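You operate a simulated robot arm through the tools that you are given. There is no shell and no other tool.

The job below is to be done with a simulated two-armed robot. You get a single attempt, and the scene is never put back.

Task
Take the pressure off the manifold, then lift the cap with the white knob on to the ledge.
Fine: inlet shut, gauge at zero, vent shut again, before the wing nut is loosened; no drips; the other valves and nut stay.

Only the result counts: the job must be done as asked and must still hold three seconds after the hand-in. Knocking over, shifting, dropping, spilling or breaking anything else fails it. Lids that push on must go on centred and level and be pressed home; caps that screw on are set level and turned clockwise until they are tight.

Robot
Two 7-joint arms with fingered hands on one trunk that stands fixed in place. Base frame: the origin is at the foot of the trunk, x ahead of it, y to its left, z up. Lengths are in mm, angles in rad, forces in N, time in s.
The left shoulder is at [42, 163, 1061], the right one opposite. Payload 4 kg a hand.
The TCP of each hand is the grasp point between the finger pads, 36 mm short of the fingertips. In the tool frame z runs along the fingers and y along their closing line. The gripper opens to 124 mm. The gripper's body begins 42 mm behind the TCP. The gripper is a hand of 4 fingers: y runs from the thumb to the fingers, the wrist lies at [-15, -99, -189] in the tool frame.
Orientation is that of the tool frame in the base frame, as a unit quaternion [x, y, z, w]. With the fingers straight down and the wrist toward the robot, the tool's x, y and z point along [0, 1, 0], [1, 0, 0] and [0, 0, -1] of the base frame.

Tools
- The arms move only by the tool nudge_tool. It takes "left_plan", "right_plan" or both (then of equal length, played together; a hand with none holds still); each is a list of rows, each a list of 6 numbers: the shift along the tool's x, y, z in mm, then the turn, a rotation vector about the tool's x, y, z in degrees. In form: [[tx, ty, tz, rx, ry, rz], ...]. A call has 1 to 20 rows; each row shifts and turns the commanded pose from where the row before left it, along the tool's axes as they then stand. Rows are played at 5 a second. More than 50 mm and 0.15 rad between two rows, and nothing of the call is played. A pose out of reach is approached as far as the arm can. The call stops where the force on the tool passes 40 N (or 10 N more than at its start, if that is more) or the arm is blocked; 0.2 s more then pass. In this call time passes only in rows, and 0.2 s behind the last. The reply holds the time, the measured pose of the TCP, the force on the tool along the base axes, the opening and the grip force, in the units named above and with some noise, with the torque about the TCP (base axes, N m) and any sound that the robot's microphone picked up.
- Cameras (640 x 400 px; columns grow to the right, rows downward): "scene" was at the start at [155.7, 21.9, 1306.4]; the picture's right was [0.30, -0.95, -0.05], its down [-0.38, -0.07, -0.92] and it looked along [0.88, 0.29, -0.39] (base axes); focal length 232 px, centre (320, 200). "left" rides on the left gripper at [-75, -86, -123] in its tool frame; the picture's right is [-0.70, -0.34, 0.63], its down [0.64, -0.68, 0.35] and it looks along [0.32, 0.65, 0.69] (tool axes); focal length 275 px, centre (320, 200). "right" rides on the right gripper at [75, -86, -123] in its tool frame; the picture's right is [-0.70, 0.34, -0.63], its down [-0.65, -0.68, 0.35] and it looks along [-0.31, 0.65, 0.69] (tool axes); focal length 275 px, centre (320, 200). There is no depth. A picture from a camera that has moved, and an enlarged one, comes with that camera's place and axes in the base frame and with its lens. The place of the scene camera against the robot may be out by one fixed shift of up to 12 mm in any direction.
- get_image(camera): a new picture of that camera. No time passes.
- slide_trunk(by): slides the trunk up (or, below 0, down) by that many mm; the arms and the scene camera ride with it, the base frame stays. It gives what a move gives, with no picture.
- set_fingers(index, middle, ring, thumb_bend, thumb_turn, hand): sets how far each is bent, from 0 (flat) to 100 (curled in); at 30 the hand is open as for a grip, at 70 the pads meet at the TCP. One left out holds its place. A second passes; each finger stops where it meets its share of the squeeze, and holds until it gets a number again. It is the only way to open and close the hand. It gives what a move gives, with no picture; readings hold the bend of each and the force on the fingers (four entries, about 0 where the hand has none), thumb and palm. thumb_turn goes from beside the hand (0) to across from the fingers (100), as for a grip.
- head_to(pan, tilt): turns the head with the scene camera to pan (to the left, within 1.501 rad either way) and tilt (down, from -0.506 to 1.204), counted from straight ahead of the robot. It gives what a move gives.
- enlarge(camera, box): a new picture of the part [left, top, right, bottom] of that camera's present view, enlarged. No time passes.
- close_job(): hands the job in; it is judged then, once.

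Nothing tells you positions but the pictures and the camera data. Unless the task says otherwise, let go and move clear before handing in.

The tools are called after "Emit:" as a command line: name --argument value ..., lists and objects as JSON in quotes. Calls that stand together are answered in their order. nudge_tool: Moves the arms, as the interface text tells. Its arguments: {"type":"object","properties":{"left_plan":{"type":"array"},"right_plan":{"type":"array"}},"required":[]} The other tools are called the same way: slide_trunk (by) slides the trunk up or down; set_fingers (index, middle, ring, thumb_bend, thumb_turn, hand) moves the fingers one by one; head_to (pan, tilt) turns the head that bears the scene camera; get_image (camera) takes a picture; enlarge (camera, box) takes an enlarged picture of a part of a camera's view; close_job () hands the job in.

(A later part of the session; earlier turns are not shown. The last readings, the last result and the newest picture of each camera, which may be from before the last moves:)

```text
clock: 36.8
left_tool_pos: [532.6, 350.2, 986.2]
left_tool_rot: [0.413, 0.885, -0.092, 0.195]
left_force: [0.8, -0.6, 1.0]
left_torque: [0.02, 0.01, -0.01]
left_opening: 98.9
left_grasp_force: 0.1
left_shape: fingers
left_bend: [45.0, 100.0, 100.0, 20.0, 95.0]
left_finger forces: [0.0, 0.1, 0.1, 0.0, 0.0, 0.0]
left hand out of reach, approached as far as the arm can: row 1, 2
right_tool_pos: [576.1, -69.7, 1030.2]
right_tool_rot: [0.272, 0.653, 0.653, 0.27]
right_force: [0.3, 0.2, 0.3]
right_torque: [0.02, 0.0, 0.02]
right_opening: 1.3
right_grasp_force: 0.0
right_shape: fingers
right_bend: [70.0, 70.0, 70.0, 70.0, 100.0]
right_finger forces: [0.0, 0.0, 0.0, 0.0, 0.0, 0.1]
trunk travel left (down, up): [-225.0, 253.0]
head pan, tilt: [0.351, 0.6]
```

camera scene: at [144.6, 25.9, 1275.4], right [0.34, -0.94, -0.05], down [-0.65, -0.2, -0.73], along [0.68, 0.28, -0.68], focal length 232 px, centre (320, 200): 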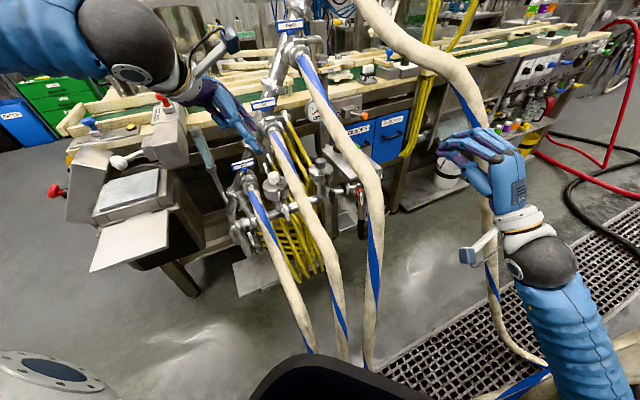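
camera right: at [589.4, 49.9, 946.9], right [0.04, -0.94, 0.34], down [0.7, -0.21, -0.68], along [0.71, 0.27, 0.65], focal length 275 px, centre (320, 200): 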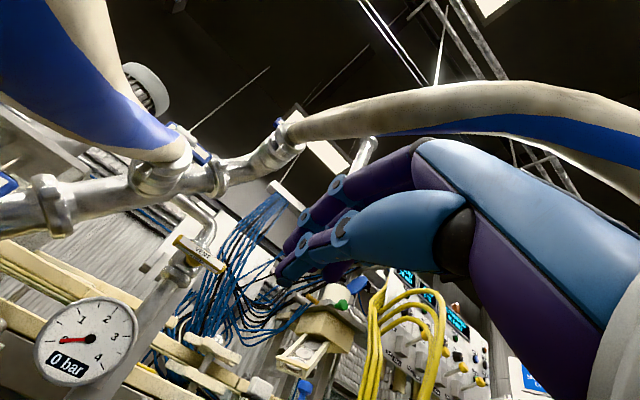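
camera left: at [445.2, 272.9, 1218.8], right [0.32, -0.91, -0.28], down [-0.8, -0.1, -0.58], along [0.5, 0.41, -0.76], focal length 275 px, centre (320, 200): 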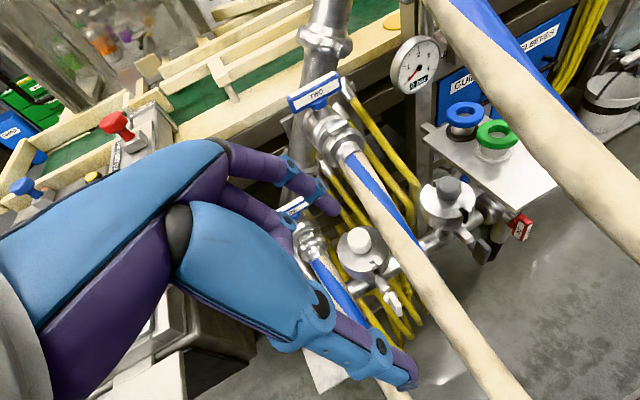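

The left hand's target is too close to its shoulder at this trunk height. Raising the trunk gives the arm room, so I'll slide up 240 mm.

Emit:
slide_trunk --by 240

Emit:
get_image --camera "scene"

```text
clock: 39.3
left_tool_pos: [531.1, 346.9, 1228.6]
left_tool_rot: [0.412, 0.885, -0.092, 0.196]
left_force: [0.5, -0.3, -0.2]
left_torque: [0.02, -0.01, -0.05]
left_opening: 99.1
left_grasp_force: 0.1
left_shape: fingers
left_bend: [45.0, 100.0, 100.0, 20.0, 95.0]
left_finger forces: [0.1, 0.1, 0.0, 0.0, 0.1, 0.1]
right_tool_pos: [572.5, -70.2, 1271.2]
right_tool_rot: [0.271, 0.653, 0.653, 0.271]
right_force: [-0.7, -0.1, 0.3]
right_torque: [0.02, -0.01, -0.02]
right_opening: 1.3
right_grasp_force: 0.0
right_shape: fingers
right_bend: [70.0, 70.0, 70.0, 70.0, 100.0]
right_finger forces: [0.0, 0.0, 0.0, 0.1, 0.1, 0.0]
trunk travel left (down, up): [-465.0, 13.0]
head pan, tilt: [0.351, 0.6]
```

```text
taken
camera scene: at [79.3, 24.2, 1536.1], right [0.34, -0.94, 0.0], down [-0.53, -0.19, -0.82], along [0.77, 0.28, -0.57], focal length 232 px, centre (320, 200)
```

scene: 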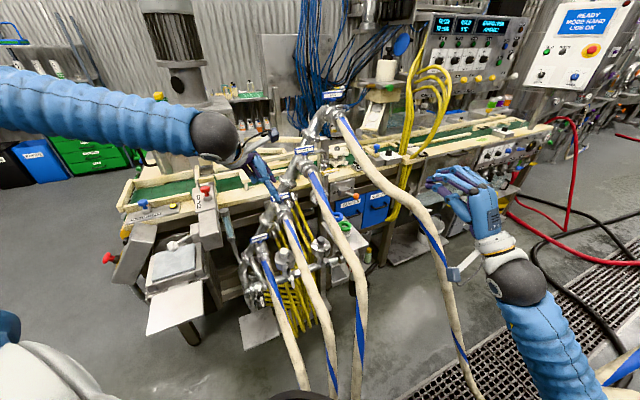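

The trunk is up. Now I lower the left hand 200 mm and re-measure.

Emit:
nudge_tool --left_plan '[[21, 0, 45, 0, 0, 0], [21, 0, 45, 0, 0, 0], [21, 0, 45, 0, 0, 0], [21, 0, 45, 0, 0, 0]]'

Emit:
get_image --camera "left"

```text
clock: 40.3
left_tool_pos: [532.8, 347.6, 1026.6]
left_tool_rot: [0.412, 0.885, -0.091, 0.197]
left_force: [0.1, 1.1, -0.6]
left_torque: [0.01, 0.03, -0.04]
left_opening: 98.9
left_grasp_force: 0.1
left_shape: fingers
left_bend: [45.0, 100.0, 100.0, 20.0, 95.0]
left_finger forces: [0.0, 0.0, 0.0, 0.0, 0.0, 0.0]
right_tool_pos: [573.8, -69.3, 1271.2]
right_tool_rot: [0.272, 0.654, 0.653, 0.27]
right_force: [0.6, 1.0, -0.4]
right_torque: [-0.01, -0.01, 0.02]
right_opening: 1.0
right_grasp_force: 0.0
right_shape: fingers
right_bend: [70.0, 70.0, 70.0, 70.0, 100.0]
right_finger forces: [0.0, 0.0, 0.0, 0.1, 0.1, 0.0]
trunk travel left (down, up): [-465.0, 13.0]
head pan, tilt: [0.351, 0.6]
```

```text
taken
camera left: at [477.3, 281.4, 1169.6], right [0.32, -0.91, -0.28], down [-0.8, -0.1, -0.59], along [0.5, 0.41, -0.76], focal length 275 px, centre (320, 200)
```

left: 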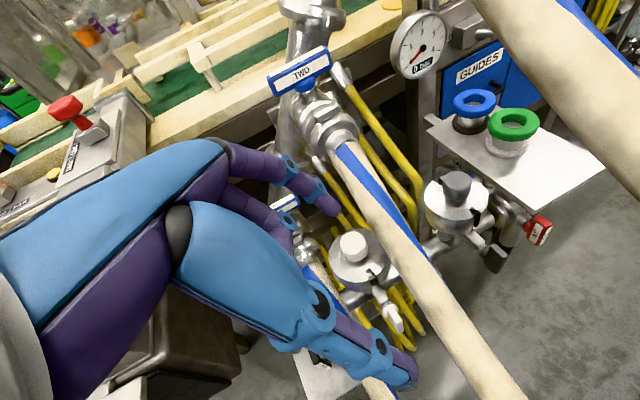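

The nut and knob positions are confirmed from this view. The extended thumb would come near hose two, so I'll curl it in before going down.

Emit:
set_fingers --hand "left" --thumb_bend 90

Emit:
get_image --camera "left"

Emit:
enlarge --camera "scene" --box '[220, 130, 340, 205]'

```text
clock: 41.3
left_tool_pos: [531.8, 346.6, 1027.5]
left_tool_rot: [0.413, 0.885, -0.092, 0.196]
left_force: [0.1, 0.7, 0.9]
left_torque: [0.01, -0.01, -0.01]
left_opening: 1.8
left_grasp_force: 0.0
left_shape: fingers
left_bend: [44.0, 100.0, 100.0, 89.0, 100.0]
left_finger forces: [0.0, 0.1, 0.1, 0.0, 0.1, 0.0]
right_tool_pos: [574.0, -68.7, 1271.6]
right_tool_rot: [0.271, 0.653, 0.653, 0.271]
right_force: [0.7, -0.9, 0.4]
right_torque: [-0.02, -0.01, -0.02]
right_opening: 1.2
right_grasp_force: 0.1
right_shape: fingers
right_bend: [70.0, 70.0, 70.0, 70.0, 100.0]
right_finger forces: [0.0, 0.0, 0.0, 0.0, 0.0, 0.1]
trunk travel left (down, up): [-465.0, 13.0]
head pan, tilt: [0.351, 0.6]
```

```text
taken
camera left: at [476.7, 280.6, 1170.6], right [0.32, -0.91, -0.28], down [-0.8, -0.1, -0.59], along [0.5, 0.41, -0.76], focal length 275 px, centre (320, 200)
```

left: 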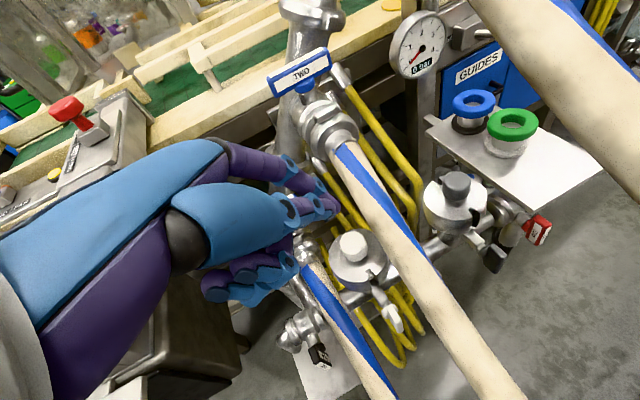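

```text
5.33 times, centred on (280, 168) of scene
camera zoom: at [79.4, 24.3, 1536.0], right [0.34, -0.94, 0.0], down [-0.53, -0.19, -0.82], along [0.77, 0.28, -0.57], focal length 1238 px, centre (533, 373)
```

zoom: 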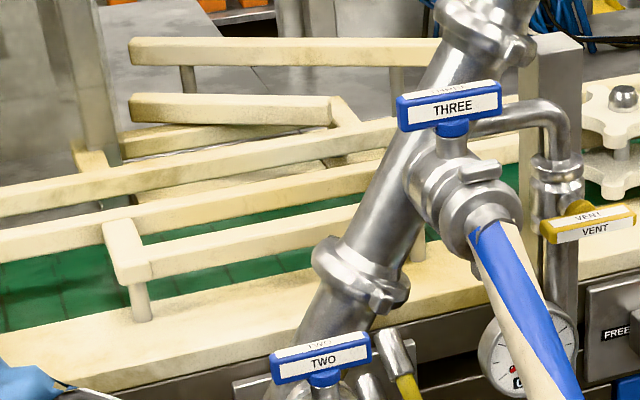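

The thumb now rests against the index, making a compact peg. I'll aim the head at the nut and lower the hand.

Emit:
head_to --pan 0.52 --tilt 0.9

Emit:
nudge_tool --left_plan '[[16, 0, 33, 0, 0, 0], [16, 0, 33, 0, 0, 0], [16, 0, 33, 0, 0, 0]]'

Emit:
get_image --camera "scene"

Emit:
get_image --camera "left"

```text
clock: 42.1
left_tool_pos: [531.2, 347.7, 1027.6]
left_tool_rot: [0.413, 0.885, -0.092, 0.195]
left_force: [0.4, -0.2, 0.0]
left_torque: [0.05, 0.03, -0.01]
left_opening: 1.5
left_grasp_force: 0.1
left_shape: fingers
left_bend: [44.0, 100.0, 100.0, 89.0, 100.0]
left_finger forces: [0.0, 0.0, 0.0, 0.0, 0.0, 0.1]
right_tool_pos: [573.0, -71.2, 1271.1]
right_tool_rot: [0.271, 0.653, 0.653, 0.271]
right_force: [-0.7, -0.6, -0.2]
right_torque: [-0.01, -0.01, 0.0]
right_opening: 1.1
right_grasp_force: 0.1
right_shape: fingers
right_bend: [70.0, 70.0, 70.0, 70.0, 100.0]
right_finger forces: [0.0, 0.0, 0.1, 0.0, 0.1, 0.1]
trunk travel left (down, up): [-465.0, 13.0]
head pan, tilt: [0.52, 0.901]
```

```text
clock: 42.9
left_tool_pos: [531.1, 347.7, 919.1]
left_tool_rot: [0.411, 0.885, -0.092, 0.196]
left_force: [0.4, 0.5, 0.9]
left_torque: [0.02, -0.04, -0.03]
left_opening: 1.3
left_grasp_force: 0.1
left_shape: fingers
left_bend: [44.0, 100.0, 100.0, 89.0, 100.0]
left_finger forces: [0.1, 0.0, 0.0, 0.1, 0.0, 0.1]
right_tool_pos: [574.7, -70.6, 1271.0]
right_tool_rot: [0.272, 0.653, 0.653, 0.27]
right_force: [-0.6, -0.5, 0.0]
right_torque: [0.02, 0.0, 0.0]
right_opening: 1.2
right_grasp_force: 0.0
right_shape: fingers
right_bend: [70.0, 70.0, 70.0, 70.0, 100.0]
right_finger forces: [0.0, 0.0, 0.0, 0.1, 0.0, 0.0]
trunk travel left (down, up): [-465.0, 13.0]
head pan, tilt: [0.52, 0.901]
```

```text
taken
camera scene: at [62.9, 31.1, 1511.2], right [0.5, -0.87, 0.0], down [-0.68, -0.39, -0.62], along [0.54, 0.31, -0.78], focal length 232 px, centre (320, 200)
```

scene: 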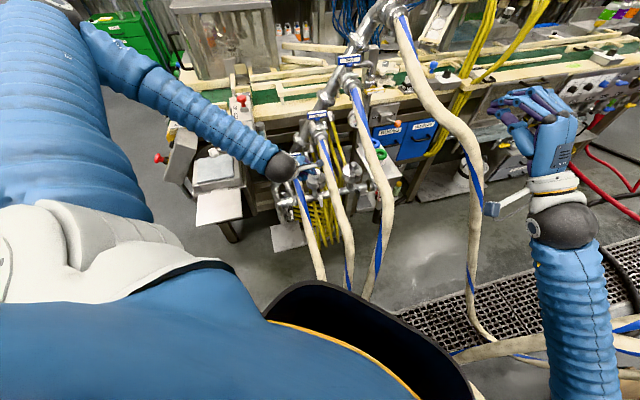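

```text
taken
camera left: at [476.6, 281.6, 1062.2], right [0.32, -0.91, -0.28], down [-0.8, -0.1, -0.59], along [0.5, 0.41, -0.76], focal length 275 px, centre (320, 200)
```

left: 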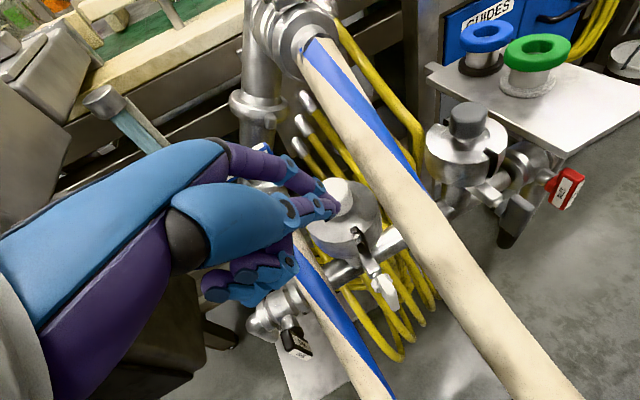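

The nut wing is at about [565, 327, 774] in this view too. I'll bring the peg to just above and to the right of the wing.

Emit:
nudge_tool --left_plan '[[-5.4, -15.1, 23.7, 0, 0, 0], [-5.4, -15.1, 23.7, 0, 0, 0], [-5.4, -15.1, 23.7, 0, 0, 0]]'

Emit:
get_image --camera "left"

Emit:
enlarge --camera "scene" --box '[260, 130, 380, 205]'

```text
clock: 43.7
left_tool_pos: [525.4, 302.8, 885.4]
left_tool_rot: [0.412, 0.885, -0.092, 0.196]
left_force: [1.0, 0.2, 0.6]
left_torque: [0.0, 0.01, -0.01]
left_opening: 1.3
left_grasp_force: 0.1
left_shape: fingers
left_bend: [44.0, 100.0, 100.0, 89.0, 100.0]
left_finger forces: [0.1, 0.0, 0.1, 0.1, 0.0, 0.0]
left hand out of reach, approached as far as the arm can: row 3
right_tool_pos: [572.3, -69.1, 1271.4]
right_tool_rot: [0.271, 0.653, 0.653, 0.27]
right_force: [0.1, 0.1, -0.3]
right_torque: [0.0, 0.01, -0.05]
right_opening: 1.3
right_grasp_force: 0.0
right_shape: fingers
right_bend: [70.0, 70.0, 70.0, 70.0, 100.0]
right_finger forces: [0.0, 0.1, 0.1, 0.1, 0.0, 0.0]
trunk travel left (down, up): [-465.0, 13.0]
head pan, tilt: [0.52, 0.901]
```

```text
taken
camera left: at [470.8, 236.5, 1028.2], right [0.32, -0.91, -0.28], down [-0.8, -0.1, -0.59], along [0.5, 0.41, -0.76], focal length 275 px, centre (320, 200)
```

left: 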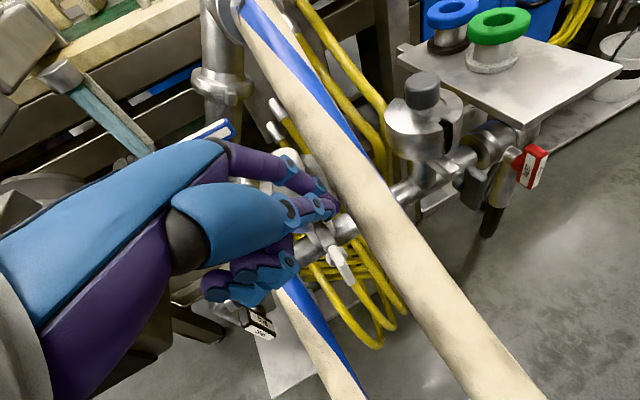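

```text
5.33 times, centred on (320, 168) of scene
camera zoom: at [60.2, 32.9, 1511.3], right [0.5, -0.87, 0.0], down [-0.68, -0.39, -0.62], along [0.54, 0.31, -0.78], focal length 1238 px, centre (320, 373)
```

zoom: 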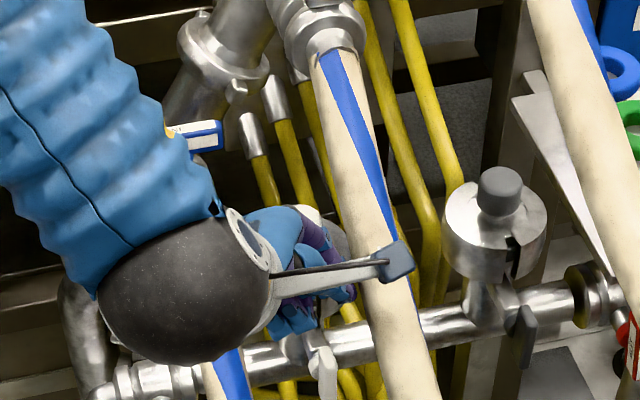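

The arm can't get far enough right in this posture. A better idea: yaw the hand to the right so the index is the rightmost part and the hand body stays left of the nut, with no lean. I'll back up and out, and turn it there.

Emit:
nudge_tool --left_plan '[[-7.7, 19, -37.9, 0, 0, 0], [-7.7, 19, -37.9, 0, 0, 0], [-7.7, 19, -37.9, 0, 0, 0], [-7.7, 19, -37.9, 0, 0, 0], [0, 0, 0, 0, 8.3, 0], [0, 0, 0, 0, 8.3, 0], [0, 0, 0, 0, 8.4, 0], [0, 0, 0, 0, 0, 8.5], [0, 0, 0, 0, 0, 8.5], [0, 0, 0, 0, 0, 8.5], [0, 0, 0, 0, 0, 8.5], [0, 0, 0, 0, 0, 8.5], [0, 0, 0, 0, 0, 8.5], [0, 0, 0, 0, 0, 8.5], [0, 0, 0, 0, 0, 8.5], [0, 0, 0, 0, 0, 8.5], [0, 0, 0, 0, 0, 8.5]]'

Emit:
set_fingers --hand "left" --thumb_bend 20

Emit:
get_image --camera "left"

Emit:
get_image --camera "scene"

```text
clock: 47.3
left_tool_pos: [564.3, 376.1, 1037.6]
left_tool_rot: [0.924, 0.383, 0.0, -0.001]
left_force: [0.6, 0.2, -0.5]
left_torque: [-0.02, 0.0, -0.01]
left_opening: 1.5
left_grasp_force: 0.0
left_shape: fingers
left_bend: [44.0, 100.0, 100.0, 89.0, 100.0]
left_finger forces: [0.0, 0.1, 0.1, 0.0, 0.0, 0.0]
right_tool_pos: [574.4, -72.4, 1271.1]
right_tool_rot: [0.272, 0.652, 0.654, 0.27]
right_force: [0.5, -0.7, -0.1]
right_torque: [-0.04, -0.03, 0.02]
right_opening: 1.0
right_grasp_force: 0.1
right_shape: fingers
right_bend: [70.0, 70.0, 70.0, 70.0, 100.0]
right_finger forces: [0.0, 0.0, 0.0, 0.0, 0.0, 0.1]
trunk travel left (down, up): [-465.0, 13.0]
head pan, tilt: [0.52, 0.901]
```

```text
clock: 48.3
left_tool_pos: [563.2, 377.8, 1036.0]
left_tool_rot: [0.924, 0.383, 0.0, 0.0]
left_force: [0.4, -0.9, -0.5]
left_torque: [0.01, -0.02, 0.03]
left_opening: 99.0
left_grasp_force: 0.0
left_shape: fingers
left_bend: [45.0, 100.0, 100.0, 20.0, 95.0]
left_finger forces: [0.0, 0.0, 0.0, 0.0, 0.1, 0.0]
right_tool_pos: [574.0, -72.4, 1271.3]
right_tool_rot: [0.271, 0.653, 0.654, 0.269]
right_force: [-0.2, -0.7, 0.9]
right_torque: [-0.01, -0.02, 0.0]
right_opening: 1.3
right_grasp_force: 0.1
right_shape: fingers
right_bend: [70.0, 70.0, 70.0, 70.0, 100.0]
right_finger forces: [0.0, 0.1, 0.0, 0.0, 0.1, 0.1]
trunk travel left (down, up): [-465.0, 13.0]
head pan, tilt: [0.52, 0.901]
```

```text
taken
camera left: at [449.7, 386.3, 1159.7], right [-0.73, -0.25, -0.63], down [-0.03, 0.94, -0.35], along [0.68, -0.24, -0.69], focal length 275 px, centre (320, 200)
```

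left: 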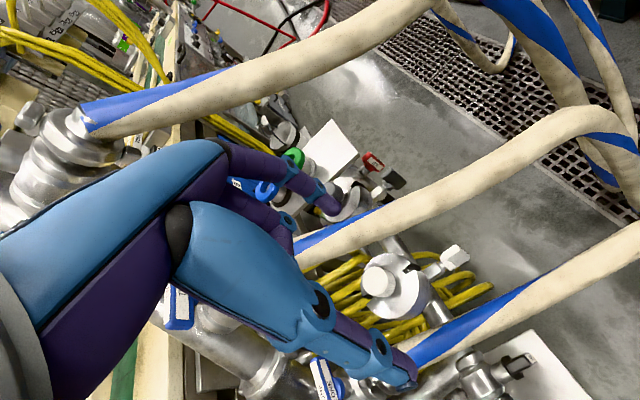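

```text
taken
camera scene: at [62.1, 30.5, 1511.3], right [0.5, -0.87, 0.0], down [-0.68, -0.39, -0.62], along [0.54, 0.31, -0.78], focal length 232 px, centre (320, 200)
```

scene: 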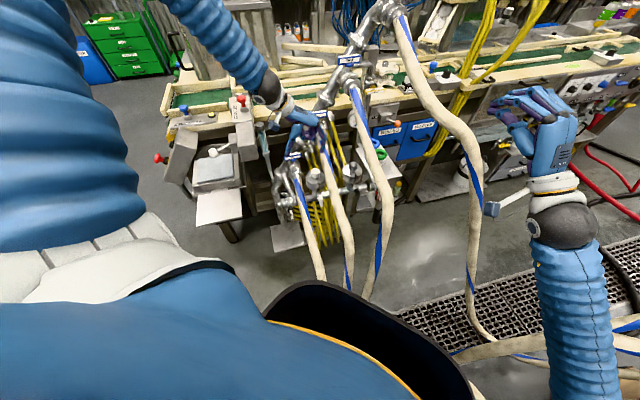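

Now the tool's y axis points along the pipe to the right and the index is the rightmost part. I'll move the index to above-right of the wing.

Emit:
nudge_tool --left_plan '[[-10, 1, 20, 0, 0, 0], [-10, 1, 40, 0, 0, 0], [-10, 1, 40, 0, 0, 0], [0, 0, 40, 0, 0, 0], [0, 0, 28, 0, 0, 0]]'

Emit:
get_image --camera "left"

Emit:
enlarge --camera "scene" --box '[270, 130, 390, 205]'

```text
clock: 49.5
left_tool_pos: [543.7, 355.5, 865.7]
left_tool_rot: [0.924, 0.383, 0.0, 0.001]
left_force: [-0.1, -0.5, 0.1]
left_torque: [-0.01, -0.02, 0.03]
left_opening: 99.2
left_grasp_force: 0.0
left_shape: fingers
left_bend: [45.0, 100.0, 100.0, 20.0, 95.0]
left_finger forces: [0.1, 0.1, 0.0, 0.0, 0.0, 0.0]
right_tool_pos: [573.7, -70.0, 1271.6]
right_tool_rot: [0.27, 0.653, 0.653, 0.271]
right_force: [0.0, 1.0, 0.0]
right_torque: [0.0, 0.0, -0.03]
right_opening: 1.2
right_grasp_force: 0.1
right_shape: fingers
right_bend: [70.0, 70.0, 70.0, 70.0, 100.0]
right_finger forces: [0.0, 0.0, 0.0, 0.1, 0.0, 0.1]
trunk travel left (down, up): [-465.0, 13.0]
head pan, tilt: [0.52, 0.901]
```

```text
taken
camera left: at [428.8, 364.6, 989.6], right [-0.73, -0.26, -0.63], down [-0.03, 0.94, -0.35], along [0.68, -0.24, -0.69], focal length 275 px, centre (320, 200)
```

left: 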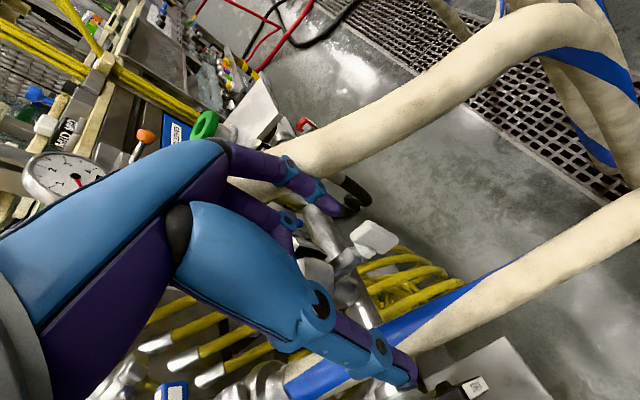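

```text
5.33 times, centred on (330, 168) of scene
camera zoom: at [61.9, 31.9, 1511.2], right [0.5, -0.87, 0.0], down [-0.68, -0.39, -0.62], along [0.54, 0.31, -0.78], focal length 1238 px, centre (267, 373)
```

zoom: 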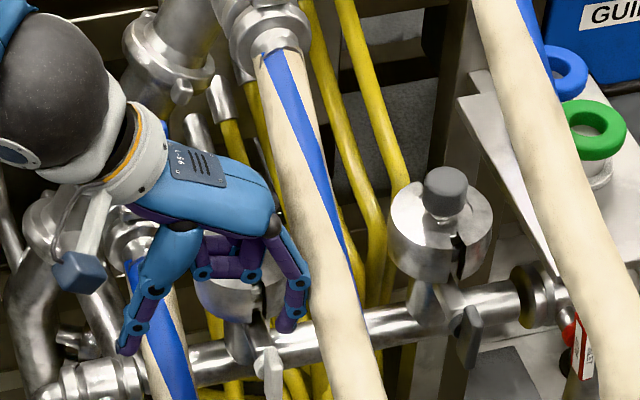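

Emit:
enlarge --camera "left" --box '[270, 150, 430, 250]'

Emit:
enlarge --camera "scene" --box '[300, 170, 360, 207]'

```text
4.00 times, centred on (350, 200) of left
camera zoom: at [428.8, 364.6, 989.6], right [-0.73, -0.26, -0.63], down [-0.03, 0.94, -0.35], along [0.68, -0.24, -0.69], focal length 1101 px, centre (200, 200)
```

zoom: 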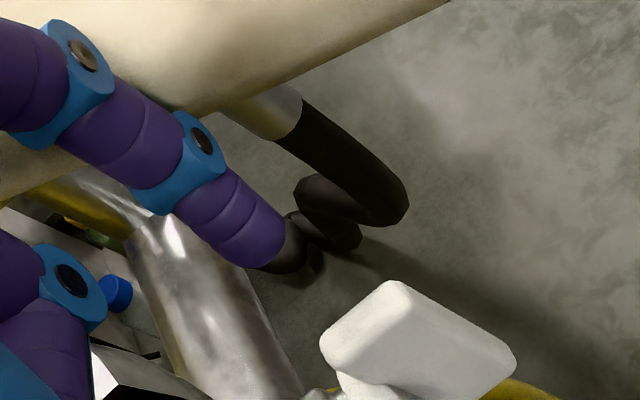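

```text
10.67 times, centred on (330, 188) of scene
camera zoom: at [61.9, 31.9, 1511.2], right [0.5, -0.87, 0.0], down [-0.68, -0.39, -0.62], along [0.54, 0.31, -0.78], focal length 2476 px, centre (213, 323)
```

zoom: 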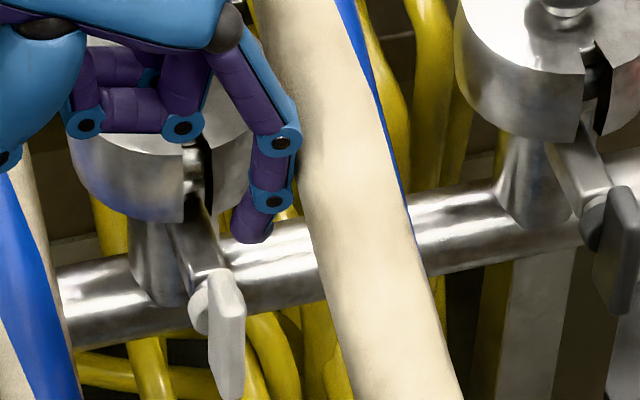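

The index tip is just above the wing but only ~8 mm to its right. I'll descend a little, shift right 13 mm, then go down beside the wing.

Emit:
nudge_tool --left_plan '[[0, 0, 12, 0, 0, 0], [0, 7, 3, 0, 0, 0], [0, 7, 3, 0, 0, 0], [0, 0, 10, 0, 0, 0], [0, 0, 10, 0, 0, 0]]'

Emit:
enlarge --camera "left" --box '[270, 150, 430, 250]'

Emit:
enlarge --camera "scene" --box '[300, 170, 360, 207]'

```text
clock: 50.7
left_tool_pos: [552.0, 343.5, 830.3]
left_tool_rot: [0.924, 0.382, 0.0, -0.001]
left_force: [-0.3, -0.6, 0.1]
left_torque: [0.02, 0.02, 0.0]
left_opening: 99.1
left_grasp_force: 0.0
left_shape: fingers
left_bend: [45.0, 100.0, 100.0, 20.0, 95.0]
left_finger forces: [0.0, 0.0, 0.0, 0.1, 0.0, 0.0]
right_tool_pos: [573.7, -71.4, 1271.7]
right_tool_rot: [0.271, 0.653, 0.653, 0.27]
right_force: [-0.8, -0.4, -0.6]
right_torque: [-0.02, -0.03, 0.01]
right_opening: 1.1
right_grasp_force: 0.0
right_shape: fingers
right_bend: [70.0, 70.0, 70.0, 70.0, 100.0]
right_finger forces: [0.0, 0.1, 0.0, 0.0, 0.1, 0.0]
trunk travel left (down, up): [-465.0, 13.0]
head pan, tilt: [0.52, 0.901]
```

```text
4.00 times, centred on (350, 200) of left
camera zoom: at [439.2, 352.2, 953.8], right [-0.73, -0.25, -0.63], down [-0.03, 0.94, -0.35], along [0.68, -0.24, -0.69], focal length 1101 px, centre (200, 200)
```

zoom: 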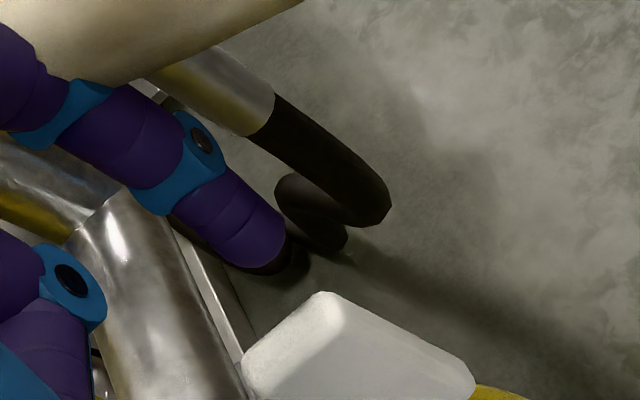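

```text
10.67 times, centred on (330, 188) of scene
camera zoom: at [62.2, 30.6, 1511.3], right [0.5, -0.87, 0.0], down [-0.68, -0.39, -0.62], along [0.54, 0.31, -0.78], focal length 2476 px, centre (213, 323)
```

zoom: 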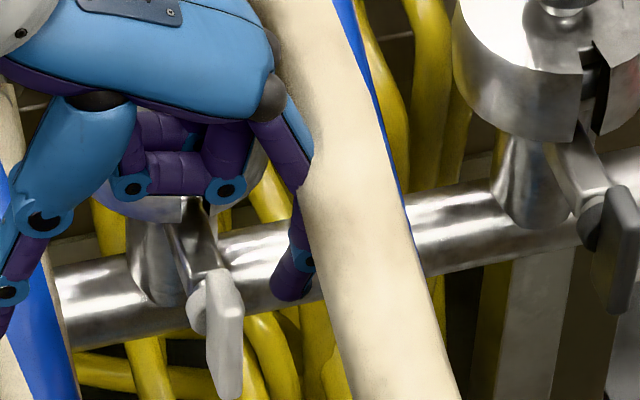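

The index now hangs ~22 mm to the right of the wing. I'll lower it a bit and sweep left to start turning the nut counter-clockwise.

Emit:
nudge_tool --left_plan '[[0, 0, 8, 0, 0, 0], [0, -6, 0, 0, 0, 0], [0, -6, 0, 0, 0, 0], [0, -5, 0, 0, 0, 0]]'

Emit:
enlarge --camera "scene" --box '[300, 170, 360, 207]'

Emit:
enlarge --camera "left" --box '[270, 150, 430, 250]'

```text
clock: 51.7
left_tool_pos: [542.3, 356.5, 822.0]
left_tool_rot: [0.924, 0.382, 0.0, 0.0]
left_force: [2.0, -1.3, 0.1]
left_torque: [-0.08, -0.05, 0.03]
left_opening: 101.6
left_grasp_force: 1.2
left_shape: fingers
left_bend: [43.0, 100.0, 100.0, 20.0, 95.0]
left_finger forces: [2.0, 0.0, 0.1, 0.0, 0.0, 0.0]
right_tool_pos: [572.3, -69.9, 1270.7]
right_tool_rot: [0.271, 0.653, 0.653, 0.271]
right_force: [0.0, 0.3, 0.5]
right_torque: [0.0, -0.02, -0.01]
right_opening: 1.2
right_grasp_force: 0.0
right_shape: fingers
right_bend: [70.0, 70.0, 70.0, 70.0, 100.0]
right_finger forces: [0.0, 0.1, 0.1, 0.0, 0.0, 0.0]
trunk travel left (down, up): [-465.0, 13.0]
head pan, tilt: [0.52, 0.901]
```

```text
10.67 times, centred on (330, 188) of scene
camera zoom: at [61.7, 31.1, 1511.3], right [0.5, -0.87, 0.0], down [-0.68, -0.39, -0.62], along [0.54, 0.31, -0.78], focal length 2476 px, centre (213, 323)
```

zoom: 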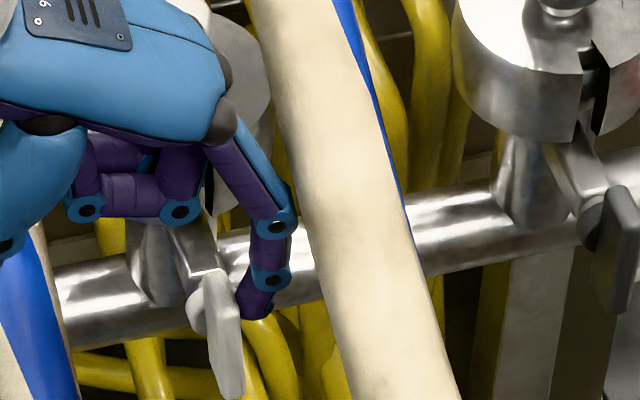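

```text
4.00 times, centred on (350, 200) of left
camera zoom: at [427.7, 364.8, 946.0], right [-0.73, -0.25, -0.63], down [-0.03, 0.94, -0.35], along [0.68, -0.24, -0.69], focal length 1101 px, centre (200, 200)
```

zoom: 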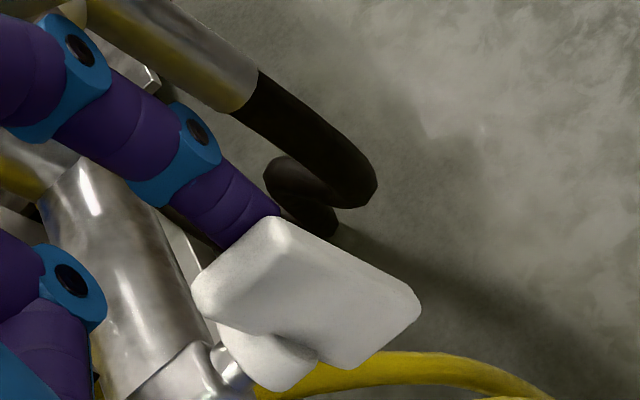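

Contact with the wing's right side. Continuing left.

Emit:
nudge_tool --left_plan '[[0, -5, 0, 0, 0, 0], [0, -5, 0, 0, 0, 0], [0, -5, 0, 0, 0, 0]]'

Emit:
enlarge --camera "scene" --box '[300, 170, 360, 207]'

Emit:
enlarge --camera "left" --box '[270, 150, 430, 250]'

```text
clock: 52.5
left_tool_pos: [530.1, 367.9, 822.6]
left_tool_rot: [0.923, 0.384, 0.001, 0.0]
left_force: [0.3, -0.4, 0.6]
left_torque: [-0.09, -0.06, 0.01]
left_opening: 102.2
left_grasp_force: 1.1
left_shape: fingers
left_bend: [43.0, 100.0, 100.0, 20.0, 95.0]
left_finger forces: [1.6, 0.0, 0.0, 0.1, 0.0, 0.0]
right_tool_pos: [573.5, -70.6, 1271.1]
right_tool_rot: [0.271, 0.653, 0.654, 0.27]
right_force: [0.4, 0.6, -0.4]
right_torque: [-0.01, -0.01, -0.03]
right_opening: 1.4
right_grasp_force: 0.0
right_shape: fingers
right_bend: [70.0, 70.0, 70.0, 70.0, 100.0]
right_finger forces: [0.1, 0.0, 0.1, 0.0, 0.0, 0.0]
trunk travel left (down, up): [-465.0, 13.0]
head pan, tilt: [0.52, 0.901]
```

```text
10.67 times, centred on (330, 188) of scene
camera zoom: at [61.7, 31.3, 1511.3], right [0.5, -0.87, 0.0], down [-0.68, -0.39, -0.62], along [0.54, 0.31, -0.78], focal length 2476 px, centre (213, 323)
```

zoom: 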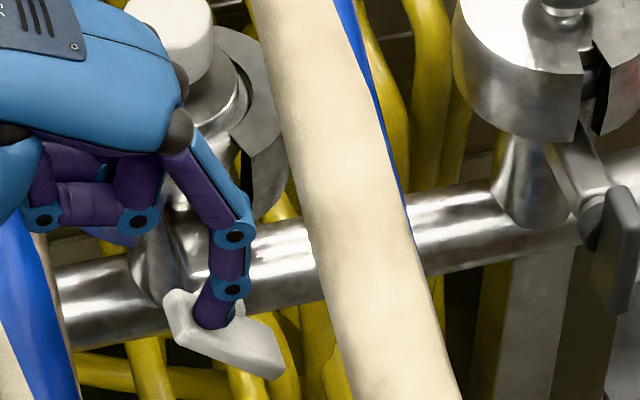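

```text
4.00 times, centred on (350, 200) of left
camera zoom: at [416.7, 376.2, 945.4], right [-0.73, -0.25, -0.63], down [-0.03, 0.94, -0.35], along [0.68, -0.24, -0.69], focal length 1101 px, centre (200, 200)
```

zoom: 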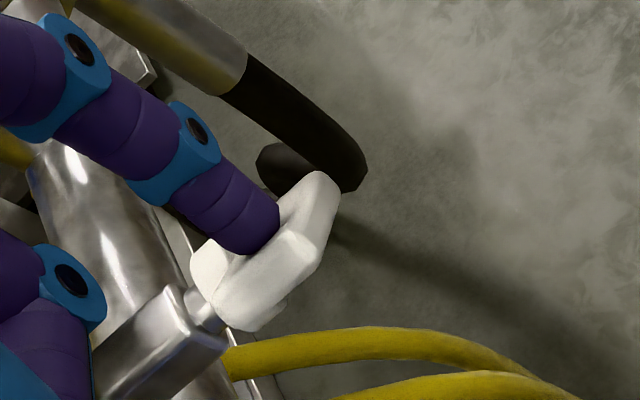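

The wing has turned about 65° counter-clockwise with little force. Now I push its left end down around the arc.

Emit:
nudge_tool --left_plan '[[0, -5, 2, 0, 0, 0], [0, -3, 5, 0, 0, 0], [0, 0, 6, 0, 0, 0], [0, 0, 6, 0, 0, 0], [0, 2, 5, 0, 0, 0]]'

Emit:
enlarge --camera "scene" --box '[300, 170, 360, 207]'

Emit:
enlarge --camera "left" --box '[270, 150, 430, 250]'

```text
clock: 53.5
left_tool_pos: [529.3, 370.6, 812.5]
left_tool_rot: [0.924, 0.383, 0.005, 0.003]
left_force: [-2.9, -0.2, 28.2]
left_torque: [-1.31, -0.52, -0.17]
left_opening: 96.7
left_grasp_force: 15.1
left_shape: fingers
left_bend: [44.0, 100.0, 100.0, 20.0, 95.0]
left_finger forces: [29.8, 0.0, 0.0, 0.0, 0.1, 0.0]
right_tool_pos: [572.3, -71.1, 1271.0]
right_tool_rot: [0.27, 0.653, 0.654, 0.27]
right_force: [0.3, -0.3, 0.6]
right_torque: [0.02, -0.04, 0.0]
right_opening: 1.2
right_grasp_force: 0.0
right_shape: fingers
right_bend: [70.0, 70.0, 70.0, 70.0, 100.0]
right_finger forces: [0.1, 0.0, 0.1, 0.0, 0.0, 0.1]
trunk travel left (down, up): [-465.0, 13.0]
head pan, tilt: [0.52, 0.901]
stopped in row 4 (left hand): the force on the tool passed its limit at 46 N (the readings are from after the stop); the commanded pose is now the measured one
```

```text
10.67 times, centred on (330, 188) of scene
camera zoom: at [60.9, 30.4, 1511.4], right [0.5, -0.87, 0.0], down [-0.68, -0.39, -0.62], along [0.54, 0.31, -0.78], focal length 2476 px, centre (213, 323)
```

zoom: 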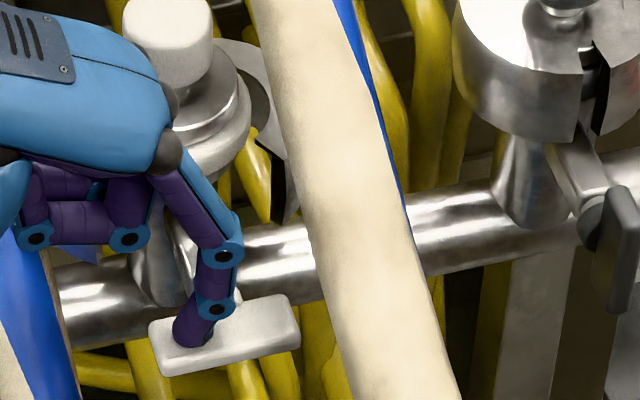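

```text
4.00 times, centred on (350, 200) of left
camera zoom: at [413.6, 379.3, 934.6], right [-0.72, -0.26, -0.64], down [-0.02, 0.94, -0.35], along [0.69, -0.24, -0.68], focal length 1101 px, centre (200, 200)
```

zoom: 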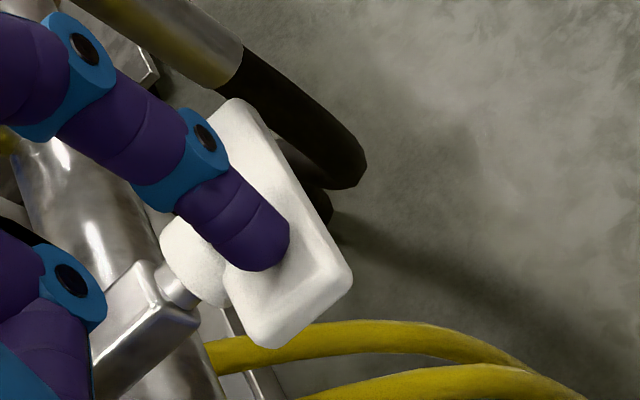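

The wing has reached a stop after a quarter turn, and the clamp halves have swung open around the cap. I'll lift the finger clear and look at the cap.

Emit:
nudge_tool --left_plan '[[0, 0, -10, 0, 0, 0], [0, 0, -30, 0, 0, 0], [0, -20, -40, 0, 0, 0], [0, -20, -45, 0, 0, 0], [0, 0, -45, 0, 0, 0], [0, 0, -45, 0, 0, 0]]'

Emit:
enlarge --camera "scene" --box '[290, 150, 370, 200]'

Emit:
get_image --camera "left"

Emit:
get_image --camera "scene"

```text
clock: 54.9
left_tool_pos: [497.4, 399.9, 1028.0]
left_tool_rot: [0.923, 0.384, 0.002, 0.002]
left_force: [0.7, -1.1, 0.4]
left_torque: [0.01, -0.03, 0.02]
left_opening: 99.0
left_grasp_force: 0.0
left_shape: fingers
left_bend: [45.0, 100.0, 100.0, 20.0, 95.0]
left_finger forces: [0.0, 0.0, 0.0, 0.0, 0.0, 0.0]
right_tool_pos: [570.4, -71.6, 1272.1]
right_tool_rot: [0.27, 0.652, 0.655, 0.27]
right_force: [0.1, -1.4, -0.5]
right_torque: [0.04, 0.01, 0.01]
right_opening: 1.1
right_grasp_force: 0.0
right_shape: fingers
right_bend: [70.0, 70.0, 70.0, 70.0, 100.0]
right_finger forces: [0.0, 0.0, 0.0, 0.1, 0.0, 0.1]
trunk travel left (down, up): [-465.0, 13.0]
head pan, tilt: [0.52, 0.901]
```

```text
8.00 times, centred on (330, 175) of scene
camera zoom: at [60.3, 29.7, 1511.5], right [0.5, -0.87, 0.0], down [-0.68, -0.39, -0.62], along [0.54, 0.31, -0.78], focal length 1857 px, centre (240, 400)
```

zoom: 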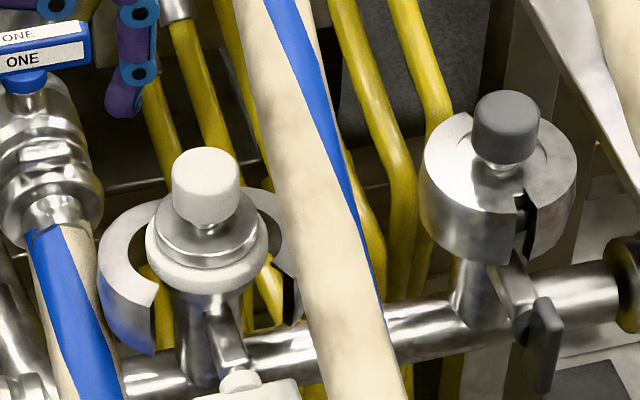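

```text
taken
camera left: at [383.7, 409.1, 1149.4], right [-0.73, -0.26, -0.64], down [-0.02, 0.94, -0.35], along [0.69, -0.24, -0.69], focal length 275 px, centre (320, 200)
```

left: 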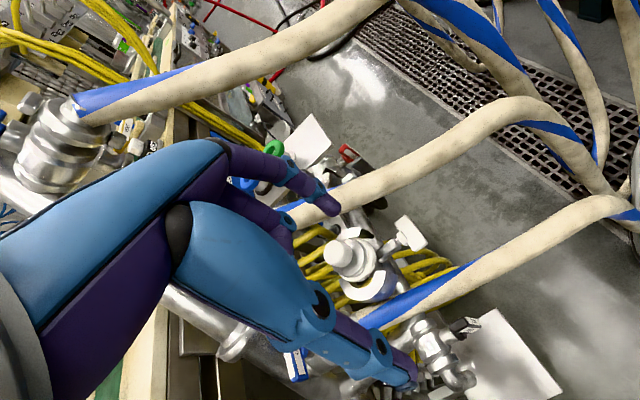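

```text
taken
camera scene: at [60.3, 29.7, 1511.5], right [0.5, -0.87, 0.0], down [-0.68, -0.39, -0.62], along [0.54, 0.31, -0.78], focal length 232 px, centre (320, 200)
```

scene: 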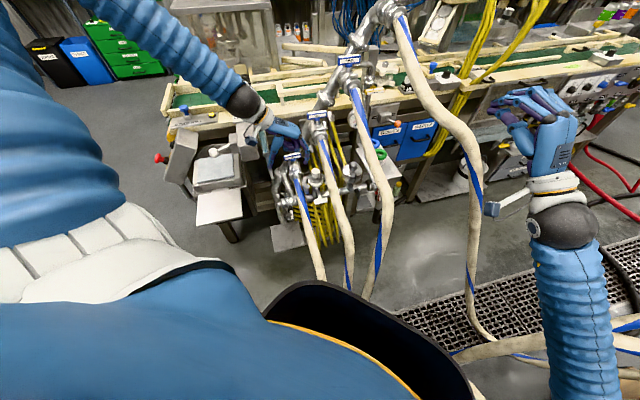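

The clamp is open, leaving the cap (white knob, metal disc) sitting free on its seat. I'll measure the knob and disc closely before gripping.

Emit:
enlarge --camera "left" --box '[300, 200, 460, 300]'

Emit:
enlarge --camera "scene" --box '[300, 160, 350, 191]'

```text
4.00 times, centred on (380, 250) of left
camera zoom: at [383.7, 409.1, 1149.4], right [-0.73, -0.26, -0.64], down [-0.02, 0.94, -0.35], along [0.69, -0.24, -0.69], focal length 1101 px, centre (80, 0)
```

zoom: 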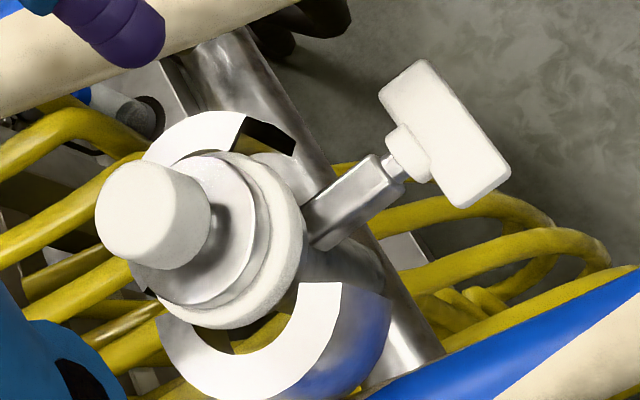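

```text
12.80 times, centred on (325, 176) of scene
camera zoom: at [60.3, 29.7, 1511.5], right [0.5, -0.87, 0.0], down [-0.68, -0.39, -0.62], along [0.54, 0.31, -0.78], focal length 2971 px, centre (256, 514)
```

zoom: 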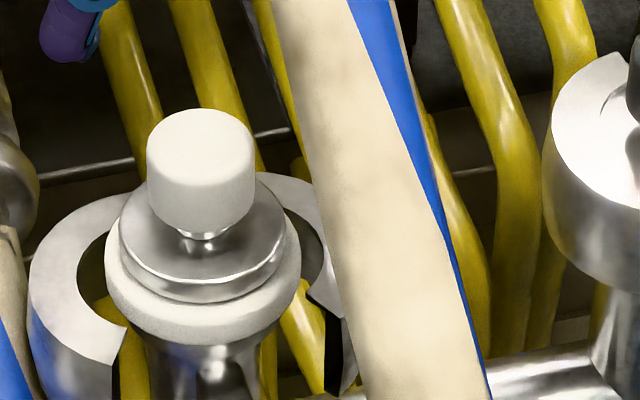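

Knob top centre is about [618, 382, 862], ~34 mm across, with the disc just below. I'll turn the left hand to face along the bolt direction with a 25° lean so it clears hose two, and pre-shape all fingers for a grip.

Emit:
nudge_tool --left_plan '[[29, 15, -11, 0, 0, 0], [29, 15, -11, 0, 0, 0], [0, 0, 0, 0, 0, -8.2], [0, 0, 0, 0, 0, -8.2], [0, 0, 0, 0, 0, -8.2], [0, 0, 0, 0, 0, -8.2], [0, 0, 0, 0, 0, -8.2], [0, 0, 0, 0, 0, -8.2], [0, 0, 0, 0, 0, -8.2], [0, 0, 0, 0, 0, -8.2], [0, 0, 0, 0, 0, -8.2], [0, 0, 0, 0, 0, -8.2], [0, 0, 0, 0, -8, 0], [0, 0, 0, 0, -8, 0], [0, 0, 0, 0, -8, 0]]'

Emit:
set_fingers --hand "left" --index 48 --middle 48 --ring 48 --thumb_bend 48 --thumb_turn 98

Emit:
get_image --camera "left"

Emit:
enlarge --camera "scene" --box '[260, 110, 380, 185]'

```text
clock: 58.0
left_tool_pos: [558.4, 420.3, 1047.9]
left_tool_rot: [0.437, 0.874, -0.093, 0.19]
left_force: [-0.8, 0.1, -0.1]
left_torque: [0.0, -0.01, -0.02]
left_opening: 98.9
left_grasp_force: 0.2
left_shape: fingers
left_bend: [45.0, 100.0, 100.0, 20.0, 95.0]
left_finger forces: [0.0, 0.1, 0.0, 0.1, 0.0, 0.1]
right_tool_pos: [572.5, -69.6, 1271.2]
right_tool_rot: [0.272, 0.653, 0.653, 0.271]
right_force: [-0.7, -0.5, 0.1]
right_torque: [0.01, -0.01, 0.0]
right_opening: 0.9
right_grasp_force: 0.0
right_shape: fingers
right_bend: [70.0, 70.0, 70.0, 70.0, 100.0]
right_finger forces: [0.0, 0.0, 0.1, 0.0, 0.0, 0.0]
trunk travel left (down, up): [-465.0, 13.0]
head pan, tilt: [0.52, 0.901]
```

```text
clock: 59.0
left_tool_pos: [560.2, 421.3, 1048.0]
left_tool_rot: [0.436, 0.875, -0.092, 0.189]
left_force: [0.2, -0.5, -0.6]
left_torque: [0.04, -0.05, -0.01]
left_opening: 68.4
left_grasp_force: 0.1
left_shape: fingers
left_bend: [48.0, 48.0, 48.0, 48.0, 98.0]
left_finger forces: [0.0, 0.0, 0.0, 0.0, 0.0, 0.1]
right_tool_pos: [573.4, -70.2, 1270.7]
right_tool_rot: [0.271, 0.653, 0.653, 0.271]
right_force: [-0.4, -0.1, 0.0]
right_torque: [0.0, -0.03, 0.0]
right_opening: 1.4
right_grasp_force: 0.1
right_shape: fingers
right_bend: [70.0, 70.0, 70.0, 70.0, 100.0]
right_finger forces: [0.0, 0.0, 0.0, 0.0, 0.0, 0.0]
trunk travel left (down, up): [-465.0, 13.0]
head pan, tilt: [0.52, 0.901]
```

```text
taken
camera left: at [501.2, 355.4, 1190.1], right [0.27, -0.92, -0.29], down [-0.81, -0.05, -0.58], along [0.52, 0.4, -0.76], focal length 275 px, centre (320, 200)
```

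left: 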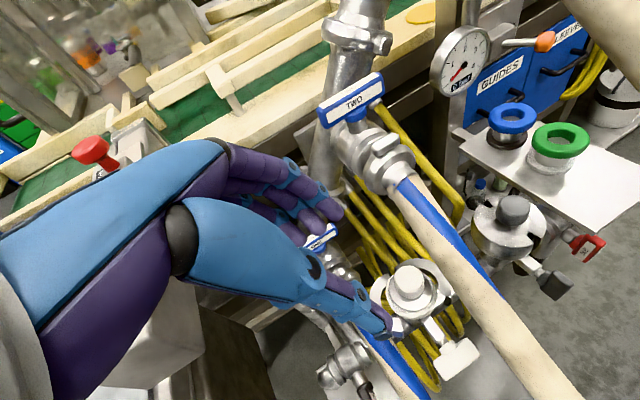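

```text
5.33 times, centred on (320, 148) of scene
camera zoom: at [61.5, 31.6, 1511.3], right [0.5, -0.87, 0.0], down [-0.68, -0.39, -0.62], along [0.54, 0.31, -0.78], focal length 1238 px, centre (320, 480)
```

zoom: 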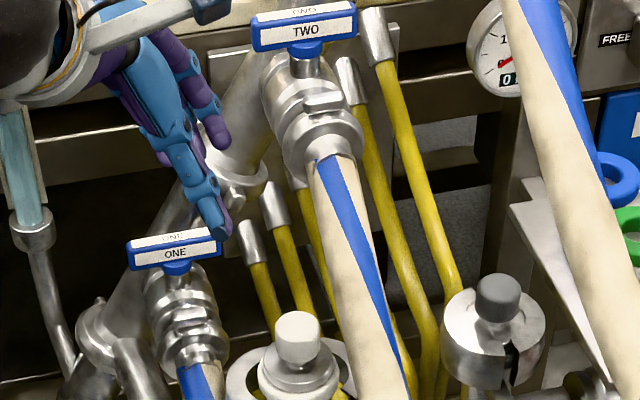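

Emit:
enlarge --camera "left" --box '[310, 160, 470, 260]'

Emit:
enlarge --camera "left" --box '[330, 240, 490, 340]'

```text
4.00 times, centred on (390, 210) of left
camera zoom: at [501.2, 355.4, 1190.1], right [0.27, -0.92, -0.29], down [-0.81, -0.05, -0.58], along [0.52, 0.4, -0.76], focal length 1101 px, centre (40, 160)
```

zoom: 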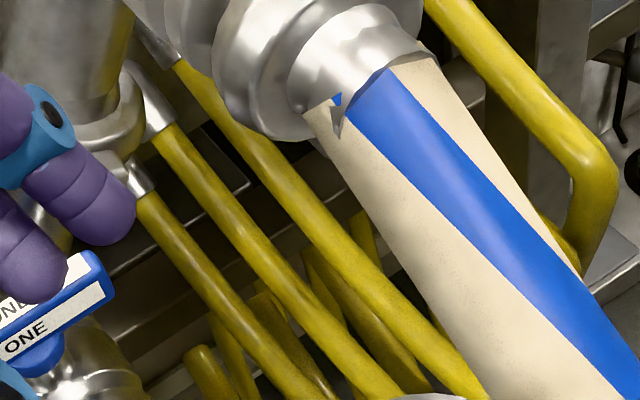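

```text
4.00 times, centred on (410, 290) of left
camera zoom: at [501.2, 355.4, 1190.1], right [0.27, -0.92, -0.29], down [-0.81, -0.05, -0.58], along [0.52, 0.4, -0.76], focal length 1101 px, centre (-40, -160)
```

zoom: 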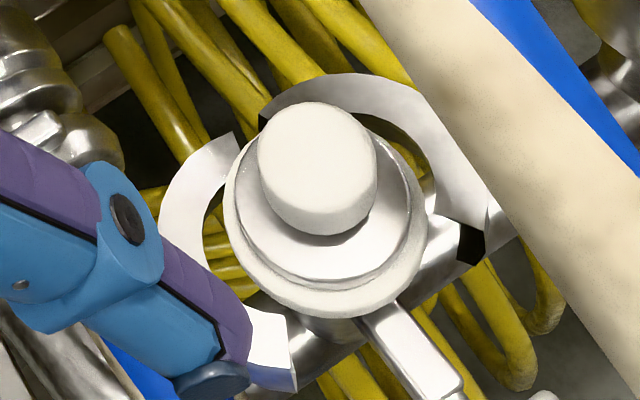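

The area behind the knob is free (the yellow tubes run far back). I'll reduce the lean to 15°, curl the ring finger out of the way, and come in above the knob.

Emit:
set_fingers --hand "left" --ring 100 --index 45 --middle 45 --thumb_bend 45

Emit:
nudge_tool --left_plan '[[0, 0, 0, 0, 8, 0], [0, 0, 0, 0, 1, -8], [-12.9, 5.2, 33.8, 0, 0, 0], [-12.9, 5.2, 33.8, 0, 0, 0], [-12.9, 5.2, 33.8, 0, 0, 0]]'

Emit:
get_image --camera "left"

Emit:
enlarge --camera "scene" --box '[280, 130, 380, 192]'

```text
clock: 60.0
left_tool_pos: [560.1, 420.6, 1046.4]
left_tool_rot: [0.436, 0.875, -0.093, 0.189]
left_force: [0.3, 0.2, -0.4]
left_torque: [-0.02, -0.01, 0.02]
left_opening: 77.3
left_grasp_force: 0.0
left_shape: fingers
left_bend: [45.0, 45.0, 100.0, 45.0, 97.0]
left_finger forces: [0.0, 0.1, 0.0, 0.0, 0.0, 0.0]
right_tool_pos: [572.6, -69.9, 1271.2]
right_tool_rot: [0.272, 0.653, 0.653, 0.271]
right_force: [0.1, 0.4, -0.5]
right_torque: [0.0, 0.04, 0.02]
right_opening: 1.1
right_grasp_force: 0.0
right_shape: fingers
right_bend: [70.0, 70.0, 70.0, 70.0, 100.0]
right_finger forces: [0.0, 0.0, 0.1, 0.0, 0.0, 0.1]
trunk travel left (down, up): [-465.0, 13.0]
head pan, tilt: [0.52, 0.901]
```

```text
clock: 61.2
left_tool_pos: [611.3, 386.3, 956.1]
left_tool_rot: [0.379, 0.916, -0.067, 0.115]
left_force: [0.8, 1.8, -0.8]
left_torque: [-0.01, 0.01, -0.01]
left_opening: 77.8
left_grasp_force: 0.0
left_shape: fingers
left_bend: [45.0, 45.0, 100.0, 45.0, 97.0]
left_finger forces: [0.0, 0.0, 0.0, 0.1, 0.0, 0.2]
right_tool_pos: [574.2, -70.5, 1270.8]
right_tool_rot: [0.272, 0.653, 0.653, 0.27]
right_force: [0.4, -0.5, 0.2]
right_torque: [0.01, -0.01, -0.01]
right_opening: 1.2
right_grasp_force: 0.1
right_shape: fingers
right_bend: [70.0, 70.0, 70.0, 70.0, 100.0]
right_finger forces: [0.0, 0.1, 0.1, 0.0, 0.0, 0.0]
trunk travel left (down, up): [-465.0, 13.0]
head pan, tilt: [0.52, 0.901]
```

```text
taken
camera left: at [582.6, 300.9, 1097.4], right [0.34, -0.84, -0.42], down [-0.87, -0.11, -0.48], along [0.35, 0.53, -0.77], focal length 275 px, centre (320, 200)
```

left: 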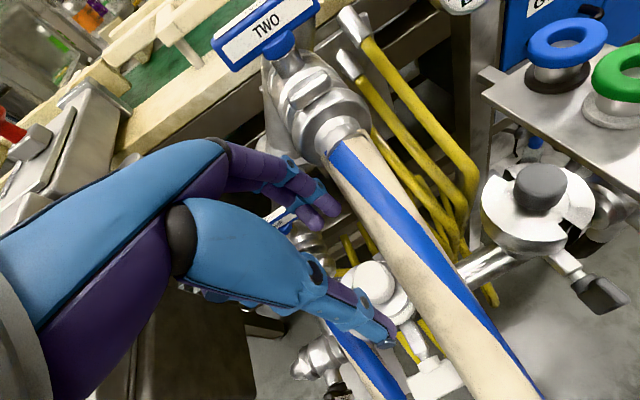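

```text
6.40 times, centred on (330, 161) of scene
camera zoom: at [63.1, 31.3, 1511.1], right [0.5, -0.87, 0.0], down [-0.68, -0.39, -0.62], along [0.54, 0.31, -0.78], focal length 1485 px, centre (256, 450)
```

zoom: 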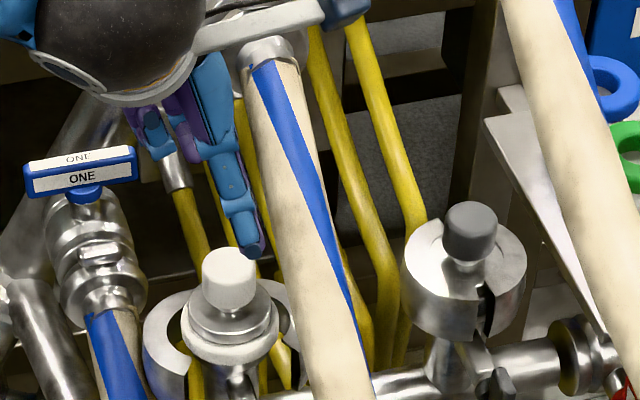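

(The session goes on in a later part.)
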